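You operate a simulated robot arm through the tools that you are given. There is no shell and no other tool. Be economical: measure what you need, move in short steps, check, and stop when the job is done.

Carry out the task below with a simulated robot arm. There is one attempt and no reset: what you move stays moved.

JOB
Put the chestnut from the ulvring bay on top of the yellow brass weight.

The check looks at the end state, three seconds after you hand in, the way a careful person would. Anything else that was tipped, shoved, dropped, spilled or broken makes it a failure.

ROBOT AND FRAMES
A 7-joint arm with a two-finger parallel gripper, fixed in place. Base frame: the origin is at the foot of the arm, x ahead of it, y to its left, z up; the work surface is at about z = 0. Readings come in mm, rad, newtons and seconds.
With the tool pointing down near the work surface it reaches from about 220 to 580 mm from the base axis. Its first joint turns from -1.152 to 1.152 rad. Payload 2.5 kg.
The TCP is the grasp point between the finger pads, 23 mm short of the fingertips. In the tool frame z runs along the fingers and y along their closing line. The gripper opens to 94 mm. The fingers are 38 mm wide and 10 mm thick; the gripper's body (54 by 96 mm) begins 39 mm behind the TCP.
Orientation is that of the tool frame in the base frame, as a unit quaternion [x, y, z, w]. With the fingers straight down and closing along the base's y, the tool's x points along the base's -x, its y along +y and its z along -z.

CONTROLS
- The arm moves only by the tool arm_command. Its argument "motion" is a list of rows, each a list of 3 entries, a list of its own where there are three numbers: the shift along the tool's x, y, z in mm, then the turn, a rotation vector about the tool's x, y, z in rad, then the closure, from 0 (fully open) to 1 (shut). In form: [[[x, y, z], [rx, ry, rz], fingers], ...]. A call has 1 to 20 rows; each row shifts and turns the commanded pose from where the row before left it, along the tool's axes as they then stand. Rows are played at 5 a second. More than 50 mm and 0.15 rad between two rows, or a gripper value outside its range, and nothing of the call is played. A pose out of reach is approached as far as the arm can. The call stops where the force on the tool passes 40 N (or 10 N more than at its start, if that is more) or the arm is blocked; 0.2 s more then pass. The fingers move at their own pace (about 108 mm/s each) and stop on an object; they squeeze with about 29 N. The grip force told is the motor's: it shows also when the fingers shut on nothing. Time passes only in rows, and 0.2 s behind the last, so rows that do not move let the fingers close. It gives the time, the measured TCP pose, the force on the tool (base axes), the opening and the grip force at its end, in the units of the frame above (readings bear some noise).
- Cameras (640 x 400 px; columns grow to the right, rows downward): "scene" is fixed at [113.5, -402.1, 554.4]; the picture's right is [0.87, -0.49, 0.00], its down [-0.23, -0.41, -0.88] and it looks along [0.43, 0.77, -0.47] (base axes); focal length 334 px, centre (320, 200). "wrist" rides on the gripper at [86, 16, -75] in the tool frame; the picture's right is [-0.18, 0.98, 0.00], its down [-0.58, -0.11, -0.81] and it looks along [-0.79, -0.15, 0.59] (tool axes); focal length 243 px, centre (320, 200). There is no depth. A picture from a camera that has moved, and an enlarged one, comes with that camera's place and axes in the base frame and with its lens.
- capture(camera): a new picture of that camera. The clock stands still meanwhile.
- close_up(camera, box): a new picture of the part [left, top, right, bottom] of that camera's present view, enlarged. The clock stands still meanwhile.
- hand_in(): hands the job in; it is judged then, once.

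Go step by step. Nothing tells you positions but the pictures and the camera data: compare them with the known pose of the tool, close in by small moves and look again before you grip or let go. The budget is 90 turns and 46 pictures, counting those below and the enlarged ones. Unless the task says otherwise, let go and move clear before handing in, and close with one line.

The tools are called as name(argument=value, ...) on one line, values as JSON. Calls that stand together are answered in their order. arm_command: Moves the arm, as the interface text tells. Its arguments: {"type":"object","properties":{"motion":{"type":"array"}},"required":["motion"]} The other tools are called the same way: capture (camera) takes a picture; close_up (camera, box) takes an enlarged picture of a part of a camera's view; hand_in () hands the job in.

At the start:

```text
time: 0.0
tool_pos: [435.3, 71.4, 337.4]
orientation: [0.0, 1.0, 0.0, 0.0]
wrist_force: [-0.8, 0.9, -0.4]
finger_gap: 94.0
gripper_force: 0.0
```

scene: 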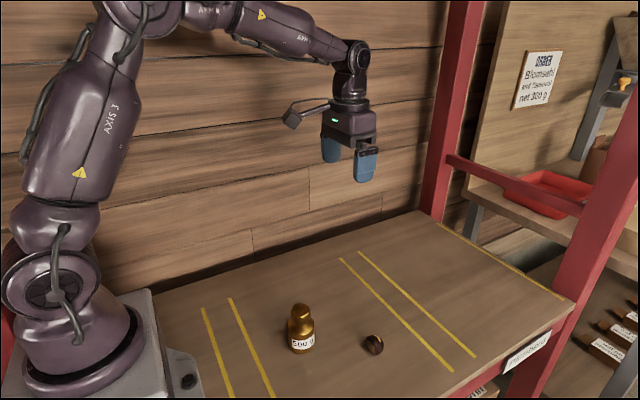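
wrist: 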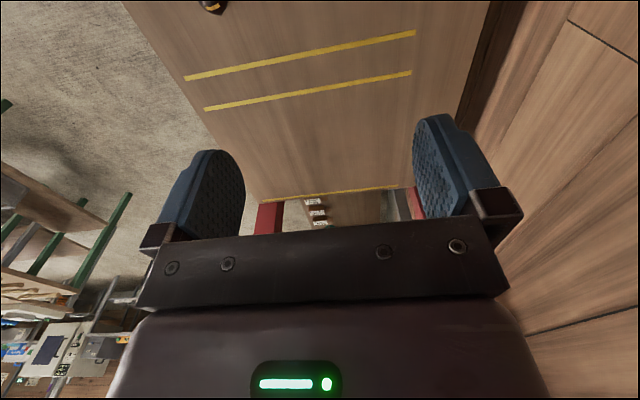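

I see a brass weight (500 g) and a small brown round thing on the bench, with yellow lines marking bays and a sign at the front edge. I'll look closer at these.

close_up(camera="scene", box=[260, 280, 420, 380])

close_up(camera="scene", box=[440, 300, 600, 400])

```text
4.00 times, centred on (340, 330) of scene
camera zoom: at [113.5, -402.1, 554.4], right [0.87, -0.49, 0.0], down [-0.23, -0.41, -0.88], along [0.43, 0.77, -0.47], focal length 1338 px, centre (240, -320)
```

zoom: 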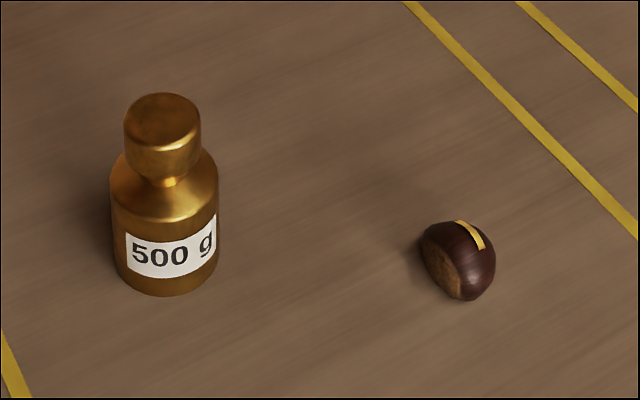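

```text
4.00 times, centred on (520, 350) of scene
camera zoom: at [113.5, -402.1, 554.4], right [0.87, -0.49, 0.0], down [-0.23, -0.41, -0.88], along [0.43, 0.77, -0.47], focal length 1338 px, centre (-480, -400)
```

zoom: 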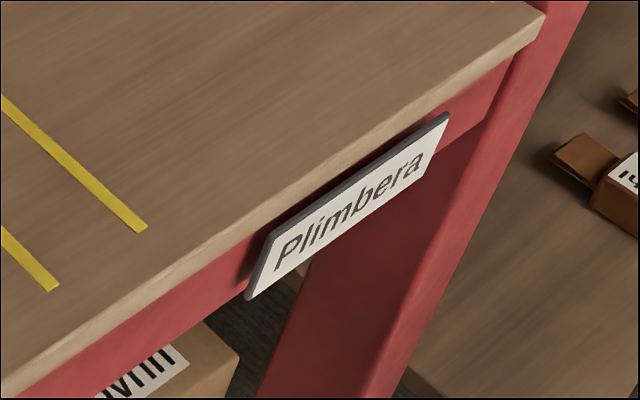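

The far bay is signed Plimbera; the brown chestnut sits near (413,-76) and the weight near (298,6), about 90 mm tall, in the middle bay. I'll swing the arm out to the front at height and look back to read the middle bay's sign and the unseen bench area.

arm_command(motion=[[[12, -40, 4], [0, 0, 0], 0], [[12, -40, 4], [0, 0, 0], 0], [[12, -40, 4], [0, 0, 0], 0], [[12, -40, 4], [0, 0, 0], 0], [[12, -40, 4], [0, 0, 0], 0], [[12, -40, 4], [0, 0, 0], 0], [[12, -40, 4], [0, 0, 0], 0], [[12, -40, 4], [0, 0, 0], 0], [[9, -31, 5], [0, 0, 0], 0], [[0, 0, 0], [0, 0, -0.1428], 0], [[0, 0, 0], [0, 0, -0.1428], 0], [[0, 0, 0], [0, 0, -0.1428], 0], [[0, 0, 0], [0, 0, -0.1428], 0], [[0, 0, 0], [0, 0, -0.1428], 0], [[0, 0, 0], [0, 0, -0.1428], 0], [[0, 0, 0], [0, 0, -0.1428], 0], [[0, 0, 0], [0, 0, -0.1428], 0], [[0, 0, 0], [0, 0, -0.1428], 0], [[0, 0, 0], [0, 0, -0.1428], 0], [[0, 0, 0], [0, 0, -0.1428], 0]])

capture(camera="wrist")

```text
time: 4.2
tool_pos: [329.5, -281.1, 299.9]
orientation: [0.707, -0.707, 0.0, 0.001]
wrist_force: [0.0, -0.6, 0.5]
finger_gap: 94.1
gripper_force: 0.0
```

```text
41 pictures are left
camera wrist: at [314.7, -368.3, 375.0], right [-0.98, 0.18, 0.0], down [0.11, 0.58, 0.81], along [0.15, 0.79, -0.59], focal length 243 px, centre (320, 200)
```

wrist: 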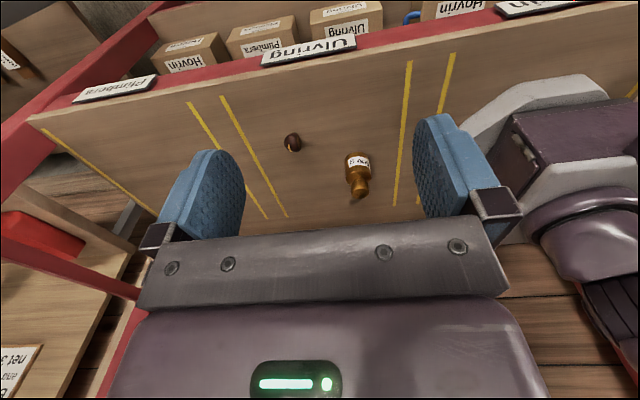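

The middle bay reads Ulvring, and it holds the only chestnut and the only weight. I'll enlarge both to refine their shape and place.

close_up(camera="wrist", box=[264, 120, 328, 160])

close_up(camera="wrist", box=[320, 150, 400, 200])

close_up(camera="scene", box=[350, 325, 398, 365])

```text
10.00 times, centred on (296, 140) of wrist
camera zoom: at [314.7, -368.3, 375.0], right [-0.98, 0.18, 0.0], down [0.11, 0.58, 0.81], along [0.15, 0.79, -0.59], focal length 2426 px, centre (560, 800)
```

zoom: 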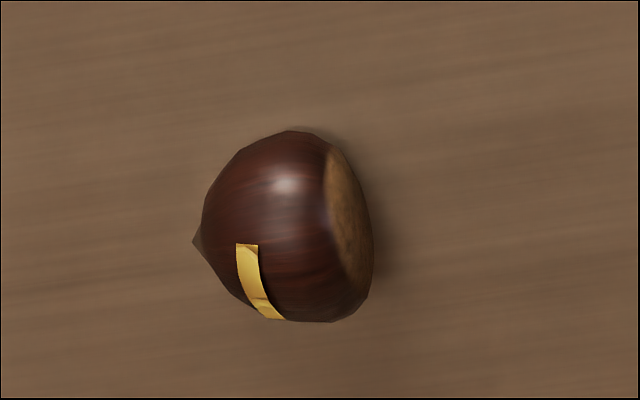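

```text
8.00 times, centred on (360, 175) of wrist
camera zoom: at [314.7, -368.3, 375.0], right [-0.98, 0.18, 0.0], down [0.11, 0.58, 0.81], along [0.15, 0.79, -0.59], focal length 1941 px, centre (0, 400)
```

zoom: 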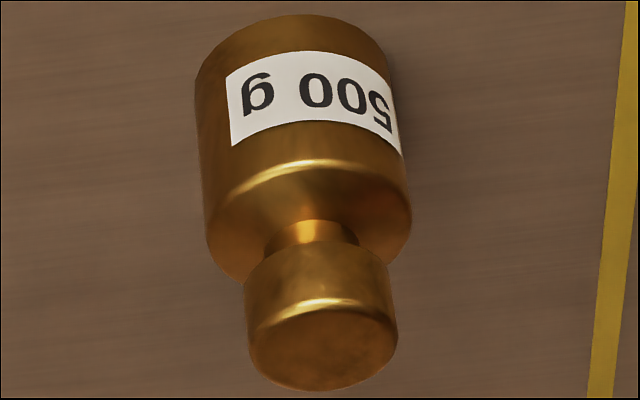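

```text
10.00 times, centred on (374, 345) of scene
camera zoom: at [113.5, -402.1, 554.4], right [0.87, -0.49, 0.0], down [-0.23, -0.41, -0.88], along [0.43, 0.77, -0.47], focal length 3345 px, centre (-220, -1250)
```

zoom: 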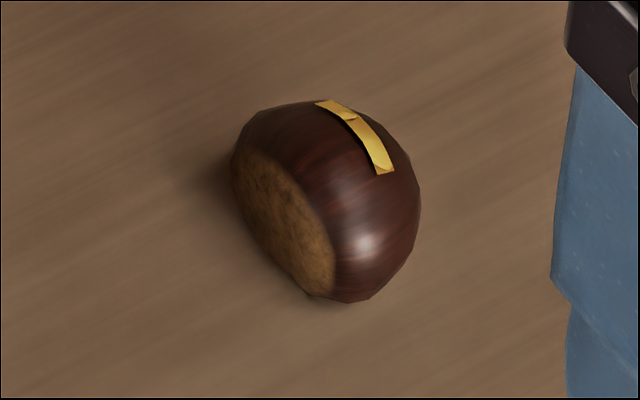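

Both are in the Ulvring bay: the chestnut lies on its side, tip toward +x, about 35 mm wide, and the weight has a flat knob top of about 34 mm. I'll turn back and hover above the chestnut, closing along y, and then look.

arm_command(motion=[[[0, 0, 0], [0, 0, 0.1428], 0], [[0, 0, 0], [0, 0, 0.1428], 0], [[0, 0, 0], [0, 0, 0.1428], 0], [[0, 0, 0], [0, 0, 0.1428], 0], [[0, 0, 0], [0, 0, 0.1428], 0], [[0, 0, 0], [0, 0, 0.1428], 0], [[0, 0, 0], [0, 0, 0.1428], 0], [[0, 0, 0], [0, 0, 0.1428], 0], [[0, 0, 0], [0, 0, 0.1428], 0], [[0, 0, 0], [0, 0, 0.1428], 0], [[0, 0, 0], [0, 0, 0.1428], 0], [[-14.5, 34, 20], [0, 0, 0], 0], [[-14.5, 34, 20], [0, 0, 0], 0], [[-14.5, 34, 20], [0, 0, 0], 0], [[-14.5, 34, 20], [0, 0, 0], 0], [[-14.5, 34, 20], [0, 0, 0], 0], [[-14.5, 34, 20], [0, 0, 0], 0], [[0, 0, 30], [0, 0, 0], 0], [[0, 0, 30], [0, 0, 0], 0], [[0, 0, 0], [0, 0, 0], 0]])

capture(camera="wrist")

capture(camera="scene")

```text
time: 8.4
tool_pos: [417.5, -76.4, 120.6]
orientation: [0.0, 1.0, 0.0, 0.0]
wrist_force: [0.3, 0.5, 0.9]
finger_gap: 93.9
gripper_force: 0.0
```

```text
37 pictures are left
camera wrist: at [331.2, -61.9, 194.7], right [0.18, 0.98, 0.0], down [0.58, -0.11, 0.81], along [0.79, -0.15, -0.59], focal length 243 px, centre (320, 200)
```

wrist: 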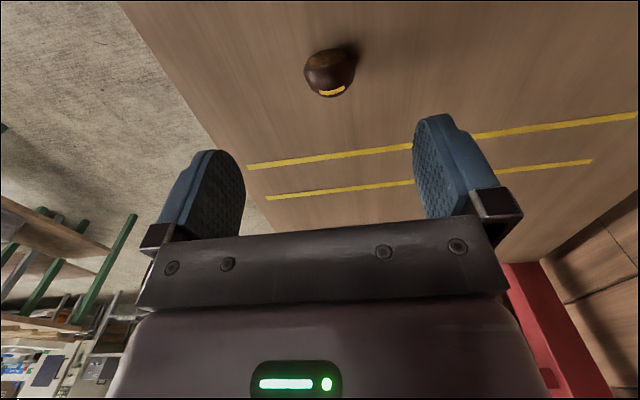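

```text
36 pictures are left
```

scene: 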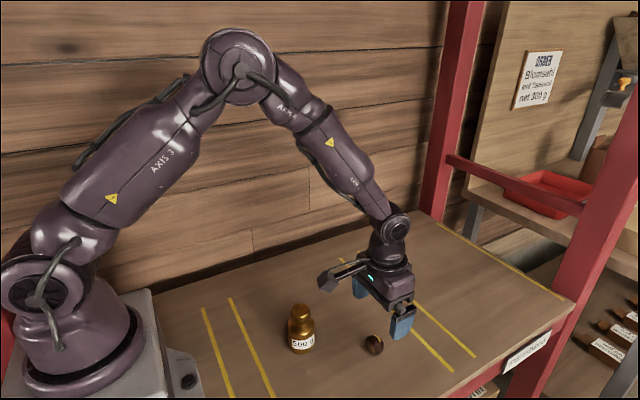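

The chestnut appears near (418,-72). I'll enlarge it for a finer fix.

close_up(camera="wrist", box=[290, 35, 370, 110])

```text
5.33 times, centred on (330, 72) of wrist
camera zoom: at [331.2, -61.9, 194.7], right [0.18, 0.98, 0.0], down [0.58, -0.11, 0.81], along [0.79, -0.15, -0.59], focal length 1294 px, centre (267, 880)
```

zoom: 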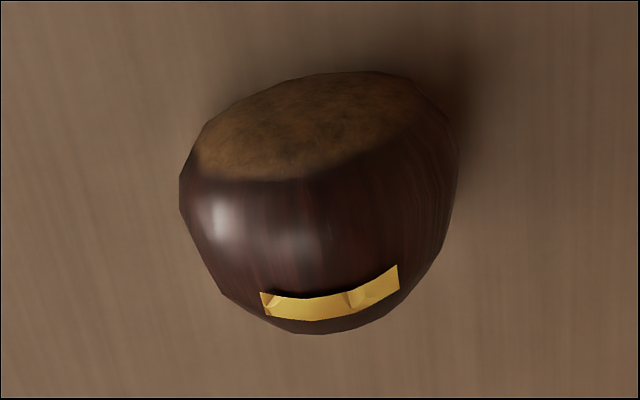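

Estimate (418,-73), with the nut turned about 9°. I'll turn the gripper to match, lower partway and look again.

arm_command(motion=[[[0, 3, 10], [0, 0, -0.15], 0], [[0, 0, 20], [0, 0, 0], 0], [[0, 0, 20], [0, 0, 0], 0], [[0, 0, 10], [0, 0, 0], 0]])

capture(camera="wrist")

close_up(camera="scene", box=[310, 260, 470, 360])

```text
time: 9.4
tool_pos: [417.9, -72.5, 62.1]
orientation: [-0.074, 0.997, 0.0, 0.0]
wrist_force: [0.3, 0.1, -0.3]
finger_gap: 94.2
gripper_force: 0.2
```

```text
34 pictures are left
camera wrist: at [329.6, -71.4, 135.3], right [0.03, 1.0, 0.0], down [0.59, -0.02, 0.81], along [0.81, -0.03, -0.59], focal length 243 px, centre (320, 200)
```

wrist: 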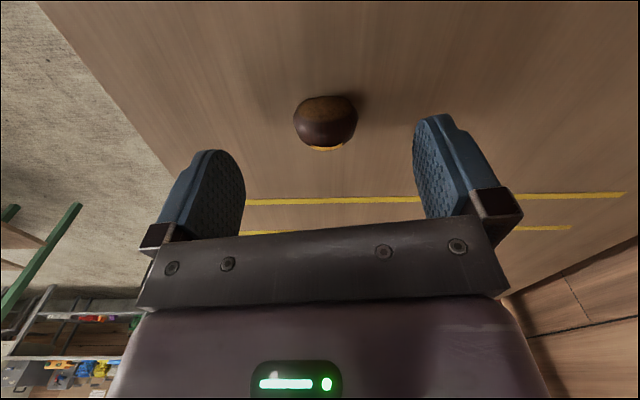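

```text
4.00 times, centred on (390, 310) of scene
camera zoom: at [113.5, -402.1, 554.4], right [0.87, -0.49, 0.0], down [-0.23, -0.41, -0.88], along [0.43, 0.77, -0.47], focal length 1338 px, centre (40, -240)
```

zoom: 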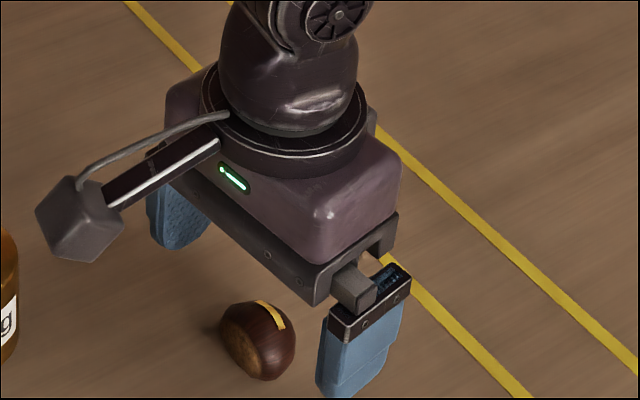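

The chestnut sits at about (417.6,-71), centred under the fingers. I'll descend to TCP z≈28 so it is held near the fingertips, then close.

arm_command(motion=[[[0, 1, 14], [0, 0, 0], 0], [[0, 0, 14], [0, 0, 0], 0], [[0, 0, 6], [0, 0, 0], 0], [[0, 0, 0], [0, 0, 0], 0]])

close_up(camera="wrist", box=[160, 80, 480, 280])

```text
time: 10.4
tool_pos: [418.4, -72.6, 26.9]
orientation: [-0.075, 0.997, 0.0, 0.0]
wrist_force: [0.0, 0.2, -1.2]
finger_gap: 94.0
gripper_force: 0.1
```

```text
2.00 times, centred on (320, 180) of wrist
camera zoom: at [329.6, -70.6, 101.2], right [0.04, 1.0, 0.0], down [0.59, -0.02, 0.81], along [0.81, -0.03, -0.59], focal length 485 px, centre (320, 240)
```

zoom: 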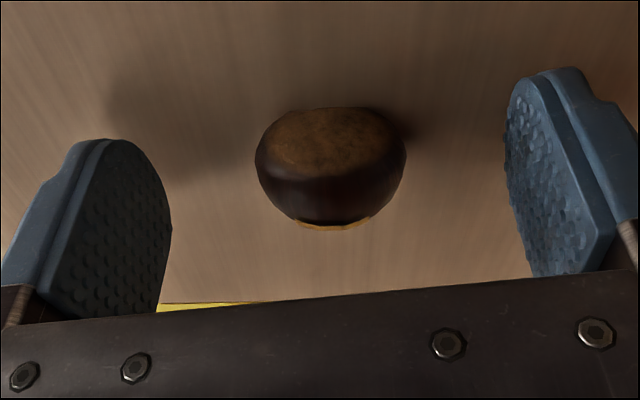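

The chestnut is centred between the fingers. Closing now.

arm_command(motion=[[[0, 1, 0], [0, 0, 0], 0.3], [[0, 0, 0], [0, 0, 0], 0.5], [[0, 0, 0], [0, 0, 0], 0.8], [[0, 0, 0], [0, 0, 0], 1], [[0, 0, 0], [0, 0, 0], 1], [[0, 0, 0], [0, 0, 0], 1]])

close_up(camera="wrist", box=[160, 80, 480, 280])

```text
time: 11.8
tool_pos: [418.0, -72.3, 27.1]
orientation: [-0.075, 0.997, 0.0, 0.0]
wrist_force: [-0.1, 0.0, 0.1]
finger_gap: 35.5
gripper_force: 29.2
```

```text
2.00 times, centred on (320, 180) of wrist
camera zoom: at [329.5, -69.7, 101.4], right [0.04, 1.0, 0.0], down [0.59, -0.02, 0.81], along [0.81, -0.03, -0.59], focal length 485 px, centre (320, 240)
```

zoom: 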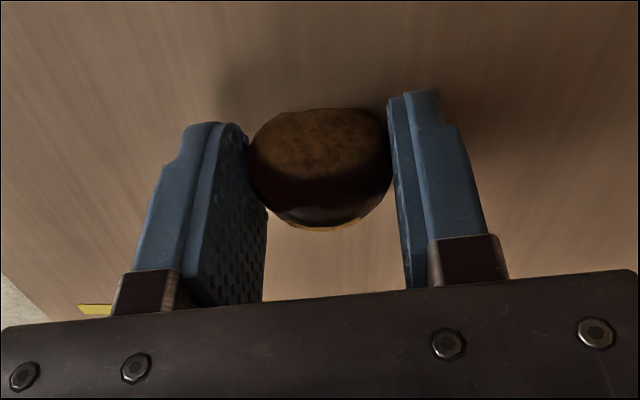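

It is gripped at 35.5 mm. I'll lift straight up and check it for slip, and look at the weight from here.

arm_command(motion=[[[0, 0, -10], [0, 0, 0], 1], [[0, 0, -25], [0, 0, 0], 1], [[0, 0, -35], [0, 0, 0], 1], [[0, 0, -35], [0, 0, 0], 1], [[0, 0, -35], [0, 0, 0], 1], [[0, 0, 0], [0, 0, 0], 1]])

close_up(camera="wrist", box=[160, 80, 480, 280])

close_up(camera="scene", box=[260, 260, 420, 360])

```text
time: 13.2
tool_pos: [417.6, -71.5, 167.6]
orientation: [-0.075, 0.997, 0.0, 0.0]
wrist_force: [-0.1, -0.9, 0.1]
finger_gap: 35.7
gripper_force: 29.3
```

```text
2.00 times, centred on (320, 180) of wrist
camera zoom: at [329.3, -69.7, 242.3], right [0.04, 1.0, 0.0], down [0.59, -0.02, 0.81], along [0.81, -0.03, -0.59], focal length 485 px, centre (320, 240)
```

zoom: 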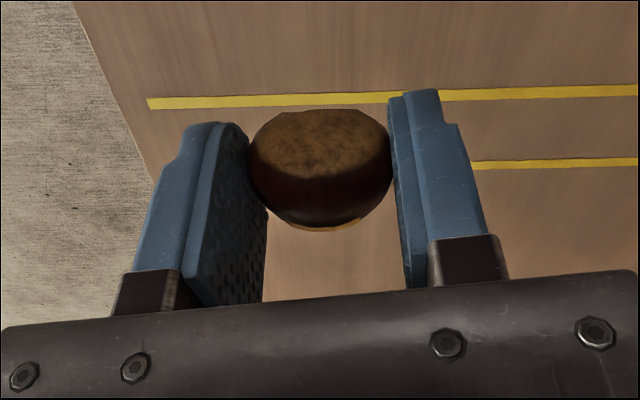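

```text
4.00 times, centred on (340, 310) of scene
camera zoom: at [113.5, -402.1, 554.4], right [0.87, -0.49, 0.0], down [-0.23, -0.41, -0.88], along [0.43, 0.77, -0.47], focal length 1338 px, centre (240, -240)
```

zoom: 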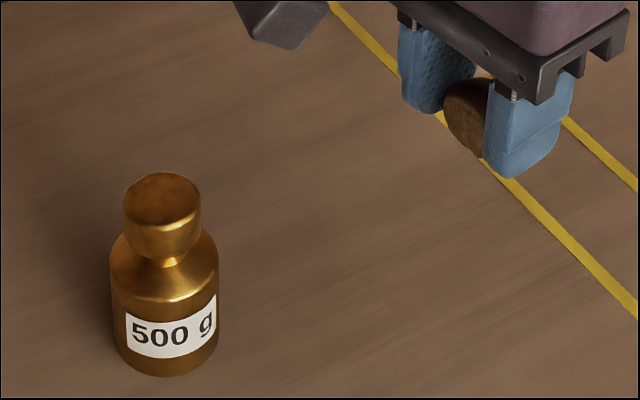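

The grip held with no slip. The weight's knob top is about (303,6), at z≈88; I'll hover high over it and look.

arm_command(motion=[[[0, 0, -35], [0, 0, 0], 1], [[20, 18, 0], [0, 0, 0], 1], [[20, 19, 0], [0, 0, 0], 1], [[20, 19, 0], [0, 0, 0], 1], [[20, 19, 0], [0, 0, 0], 1], [[21.8, 18.7, 0], [0, 0, 0], 1], [[0, 0, 0], [0, 0, 0], 1]])

capture(camera="wrist")

close_up(camera="scene", box=[220, 230, 380, 360])

```text
time: 14.8
tool_pos: [301.8, 5.5, 202.6]
orientation: [-0.075, 0.997, 0.0, -0.001]
wrist_force: [0.1, -0.1, -0.4]
finger_gap: 36.0
gripper_force: 29.2
```

```text
28 pictures are left
camera wrist: at [214.3, 8.4, 276.8], right [0.04, 1.0, 0.0], down [0.59, -0.02, 0.81], along [0.81, -0.03, -0.59], focal length 243 px, centre (320, 200)
```

wrist: 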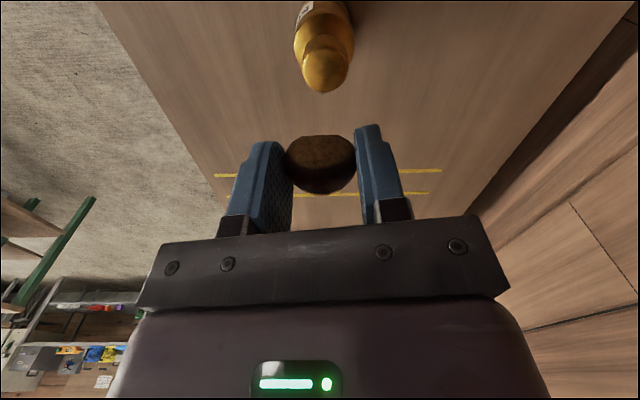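

```text
3.08 times, centred on (300, 295) of scene
camera zoom: at [113.5, -402.1, 554.4], right [0.87, -0.49, 0.0], down [-0.23, -0.41, -0.88], along [0.43, 0.77, -0.47], focal length 1029 px, centre (382, -92)
```

zoom: 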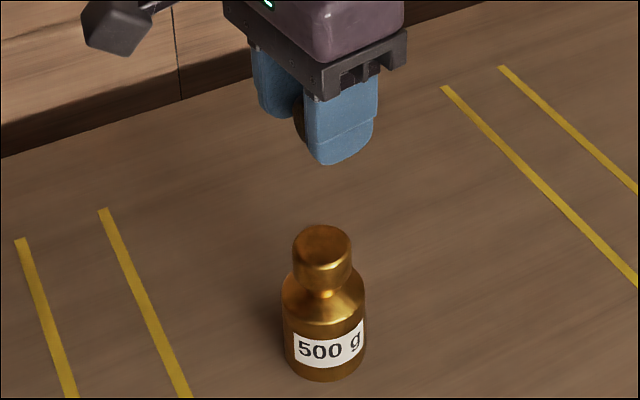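

close_up(camera="wrist", box=[260, 0, 400, 100])

```text
4.00 times, centred on (330, 50) of wrist
camera zoom: at [214.3, 8.4, 276.8], right [0.04, 1.0, 0.0], down [0.59, -0.02, 0.81], along [0.81, -0.03, -0.59], focal length 970 px, centre (280, 800)
```

zoom: 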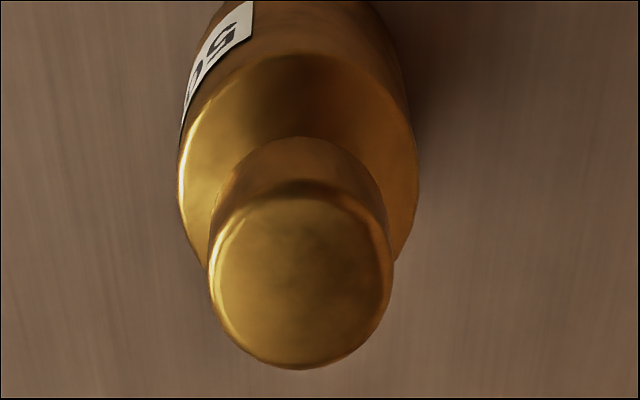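

The knob top centre is near (305,8), z≈87. I'll shift there and lower to leave a gap of about 12 mm, then look again.

arm_command(motion=[[[-3.5, 2, 15], [0, 0, 0], 1], [[0, 0, 20], [0, 0, 0], 1], [[0, 0, 20], [0, 0, 0], 1], [[0, 0, 17], [0, 0, 0], 1], [[0, 0, 0], [0, 0, 0], 1]])

close_up(camera="wrist", box=[220, 60, 420, 210])

close_up(camera="scene", box=[260, 270, 340, 350])

```text
time: 16.0
tool_pos: [306.0, 8.7, 128.6]
orientation: [-0.075, 0.997, -0.001, 0.0]
wrist_force: [0.2, 0.2, -0.6]
finger_gap: 36.0
gripper_force: 29.3
```

```text
2.67 times, centred on (320, 135) of wrist
camera zoom: at [217.8, 10.8, 204.0], right [0.04, 1.0, 0.0], down [0.59, -0.02, 0.81], along [0.81, -0.03, -0.59], focal length 647 px, centre (320, 373)
```

zoom: 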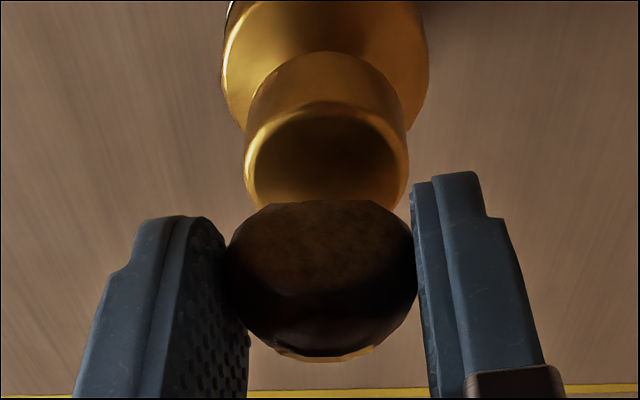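

```text
5.00 times, centred on (300, 310) of scene
camera zoom: at [113.5, -402.1, 554.4], right [0.87, -0.49, 0.0], down [-0.23, -0.41, -0.88], along [0.43, 0.77, -0.47], focal length 1672 px, centre (420, -350)
```

zoom: 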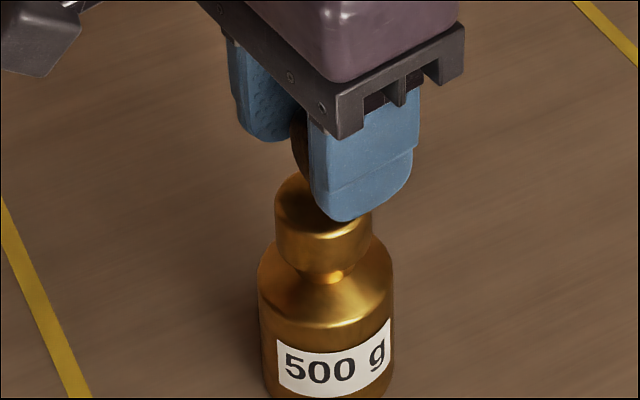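

Chestnut and knob line up within about 2 mm. I'll nudge slightly toward -x and lower until just above contact.

arm_command(motion=[[[1.8, 0, 3], [0, 0, 0], 1], [[0, 0, 3], [0, 0, 0], 1], [[0, 0, 2], [0, 0, 0], 1], [[0, 0, 0], [0, 0, 0], 1]])

close_up(camera="wrist", box=[220, 60, 420, 210])

```text
time: 17.0
tool_pos: [304.2, 8.8, 122.4]
orientation: [-0.075, 0.997, 0.0, -0.001]
wrist_force: [0.7, -0.2, -0.4]
finger_gap: 36.0
gripper_force: 29.0
```

```text
2.67 times, centred on (320, 135) of wrist
camera zoom: at [215.9, 10.4, 196.1], right [0.04, 1.0, 0.0], down [0.59, -0.02, 0.81], along [0.81, -0.03, -0.59], focal length 647 px, centre (320, 373)
```

zoom: 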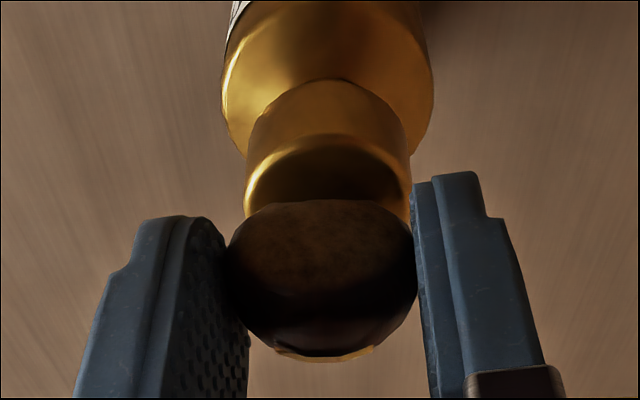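

Still no contact; the knob is about 1 mm toward +y. I'll correct that and lower in small steps, watching the force.

arm_command(motion=[[[0, 1.2, 1], [0, 0, 0], 1], [[0, 0, 1], [0, 0, 0], 1], [[0, 0, 1], [0, 0, 0], 1], [[0, 0, 0], [0, 0, 0], 1]])

```text
time: 18.0
tool_pos: [302.8, 10.4, 117.2]
orientation: [-0.075, 0.997, 0.0, 0.0]
wrist_force: [0.4, 0.1, -0.6]
finger_gap: 35.7
gripper_force: 28.7
```

arm_command(motion=[[[0, 0, 1], [0, 0, 0], 1], [[0, 0, 1], [0, 0, 0], 1], [[0, 0, 0], [0, 0, 0], 1]])

close_up(camera="wrist", box=[220, 60, 420, 210])

close_up(camera="scene", box=[260, 270, 340, 350])

```text
time: 18.8
tool_pos: [302.9, 10.6, 116.7]
orientation: [-0.075, 0.997, 0.0, 0.0]
wrist_force: [-1.5, 1.1, 6.0]
finger_gap: 36.4
gripper_force: 28.6
```

```text
2.67 times, centred on (320, 135) of wrist
camera zoom: at [215.9, 11.6, 191.3], right [0.03, 1.0, 0.0], down [0.59, -0.02, 0.81], along [0.81, -0.03, -0.59], focal length 647 px, centre (320, 373)
```

zoom: 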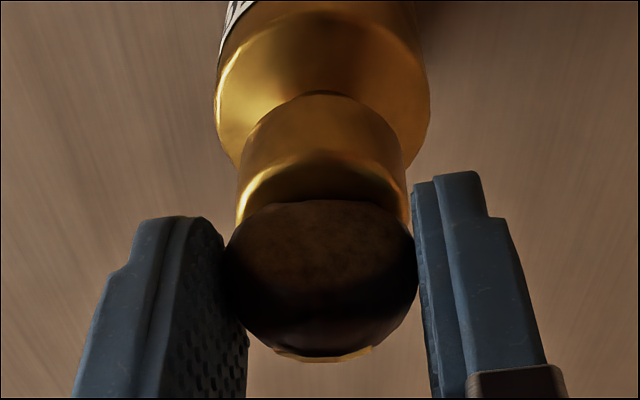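

```text
5.00 times, centred on (300, 310) of scene
camera zoom: at [113.5, -402.1, 554.4], right [0.87, -0.49, 0.0], down [-0.23, -0.41, -0.88], along [0.43, 0.77, -0.47], focal length 1672 px, centre (420, -350)
```

zoom: 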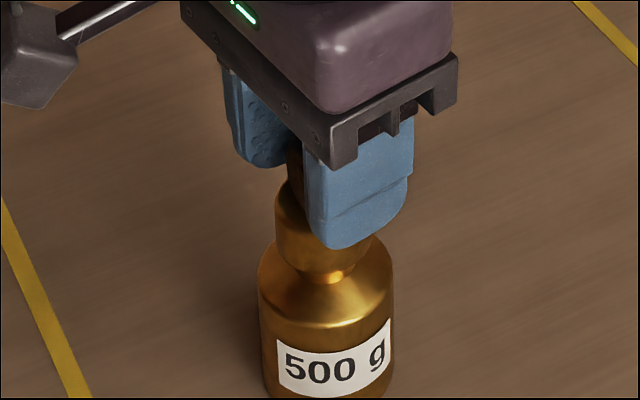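

Contact at about 6 N with the chestnut centred over the knob. I'll release gently.

arm_command(motion=[[[0, 0, -0.3], [0, 0, 0], 1], [[0, 0, 0], [0, 0, 0], 0.61], [[0, 0, 0], [0, 0, 0], 0.59], [[0, 0, 0], [0, 0, 0], 0.57], [[0, 0, 0], [0, 0, 0], 0.54], [[0, 0, 0], [0, 0, 0], 0.5], [[0, 0, 0], [0, 0, 0], 0.45], [[0, 0, 0], [0, 0, 0], 0.45]])

close_up(camera="wrist", box=[220, 60, 420, 210])

```text
time: 20.6
tool_pos: [304.2, 8.3, 117.1]
orientation: [-0.075, 0.997, 0.0, 0.0]
wrist_force: [-0.3, 0.1, -0.5]
finger_gap: 51.7
gripper_force: 0.1
```

```text
2.67 times, centred on (320, 135) of wrist
camera zoom: at [215.9, 11.3, 191.4], right [0.04, 1.0, 0.0], down [0.59, -0.02, 0.81], along [0.81, -0.03, -0.59], focal length 647 px, centre (320, 373)
```

zoom: 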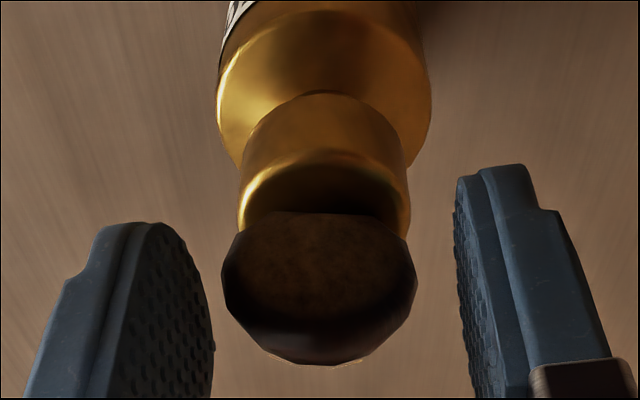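

The chestnut stays on top, settled slightly. I'll wait a little and check that it's at rest before backing away.

arm_command(motion=[[[0, 0, 0], [0, 0, 0], 0.45], [[0, 0, 0], [0, 0, 0], 0.45], [[0, 0, 0], [0, 0, 0], 0.45], [[0, 0, 0], [0, 0, 0], 0.45], [[0, 0, 0], [0, 0, 0], 0.45]])

close_up(camera="wrist", box=[220, 60, 420, 210])

close_up(camera="scene", box=[260, 270, 340, 350])

```text
time: 21.8
tool_pos: [303.6, 8.6, 117.2]
orientation: [-0.076, 0.997, 0.0, 0.0]
wrist_force: [0.2, 0.5, -0.6]
finger_gap: 51.6
gripper_force: 0.0
```

```text
2.67 times, centred on (320, 135) of wrist
camera zoom: at [215.9, 11.3, 191.4], right [0.04, 1.0, 0.0], down [0.59, -0.02, 0.81], along [0.81, -0.03, -0.59], focal length 647 px, centre (320, 373)
```

zoom: 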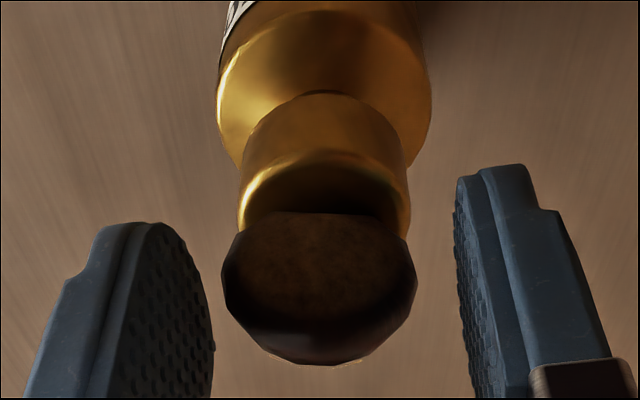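

```text
5.00 times, centred on (300, 310) of scene
camera zoom: at [113.5, -402.1, 554.4], right [0.87, -0.49, 0.0], down [-0.23, -0.41, -0.88], along [0.43, 0.77, -0.47], focal length 1672 px, centre (420, -350)
```

zoom: 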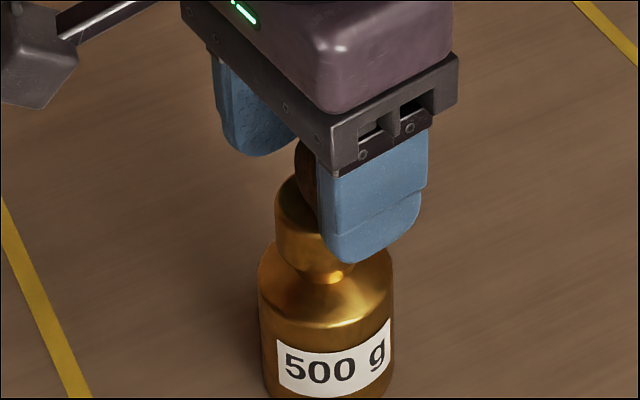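

It is steady. I'll open fully, rise straight up well clear, and check.

arm_command(motion=[[[0, 0, 0], [0, 0, 0], 0.2], [[0, 0, 0], [0, 0, 0], 0], [[0, 0, 0], [0, 0, 0], 0], [[0, 0, -10], [0, 0, 0], 0], [[0, 0, -20], [0, 0, 0], 0], [[0, 0, -30], [0, 0, 0], 0], [[0, 0, -40], [0, 0, 0], 0], [[0, 0, -40], [0, 0, 0], 0], [[0, 0, 0], [0, 0, 0], 0], [[0, 0, 0], [0, 0, 0], 0]])

close_up(camera="scene", box=[240, 250, 360, 370])

capture(camera="scene")

```text
time: 24.0
tool_pos: [304.6, 9.0, 257.6]
orientation: [-0.075, 0.997, 0.0, 0.0]
wrist_force: [-0.9, 0.0, -0.7]
finger_gap: 93.9
gripper_force: 0.0
```

```text
3.33 times, centred on (300, 310) of scene
camera zoom: at [113.5, -402.1, 554.4], right [0.87, -0.49, 0.0], down [-0.23, -0.41, -0.88], along [0.43, 0.77, -0.47], focal length 1115 px, centre (387, -167)
```

zoom: 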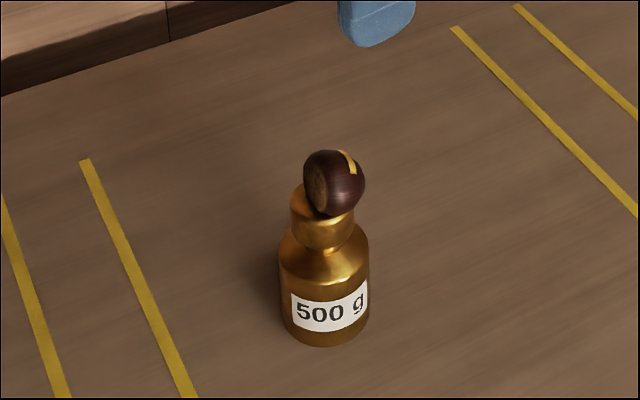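

```text
16 pictures are left
```

scene: 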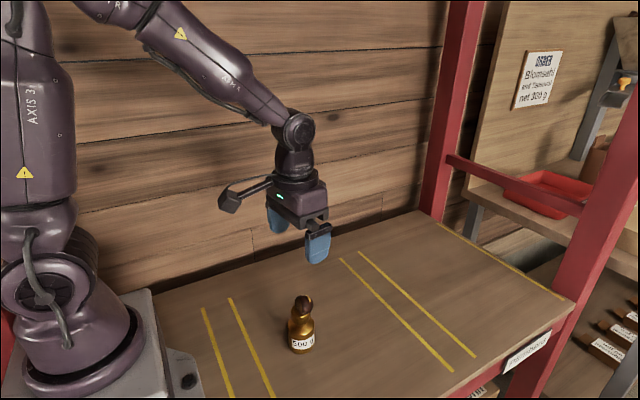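

The chestnut rests on the knob, a little off-centre toward +x. I'll wait a few seconds and compare to be sure it isn't creeping.

arm_command(motion=[[[0, 0, 0], [0, 0, 0], 0], [[0, 0, 0], [0, 0, 0], 0], [[0, 0, 0], [0, 0, 0], 0], [[0, 0, 0], [0, 0, 0], 0], [[0, 0, 0], [0, 0, 0], 0], [[0, 0, 0], [0, 0, 0], 0], [[0, 0, 0], [0, 0, 0], 0], [[0, 0, 0], [0, 0, 0], 0], [[0, 0, 0], [0, 0, 0], 0], [[0, 0, 0], [0, 0, 0], 0], [[0, 0, 0], [0, 0, 0], 0], [[0, 0, 0], [0, 0, 0], 0], [[0, 0, 0], [0, 0, 0], 0], [[0, 0, 0], [0, 0, 0], 0], [[0, 0, 0], [0, 0, 0], 0]])

close_up(camera="scene", box=[240, 250, 360, 370])

```text
time: 27.2
tool_pos: [304.7, 8.9, 256.9]
orientation: [-0.075, 0.997, 0.0, 0.0]
wrist_force: [-0.2, -0.6, -0.3]
finger_gap: 93.8
gripper_force: 0.1
```

```text
3.33 times, centred on (300, 310) of scene
camera zoom: at [113.5, -402.1, 554.4], right [0.87, -0.49, 0.0], down [-0.23, -0.41, -0.88], along [0.43, 0.77, -0.47], focal length 1115 px, centre (387, -167)
```

zoom: 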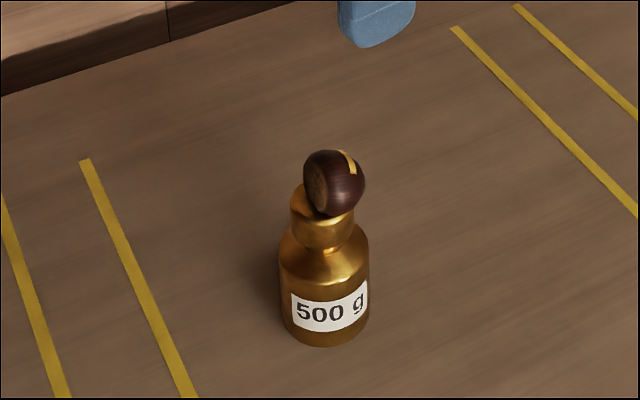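

The two views, taken 3 s apart, are identical, so the chestnut is at rest on the weight with the arm clear. Handing in.

hand_in()

```text
The job is handed in.
```

The chestnut from the Ulvring bay is resting on top of the yellow brass weight, a few millimetres off-centre but steady, and the arm is clear; nothing else was moved.
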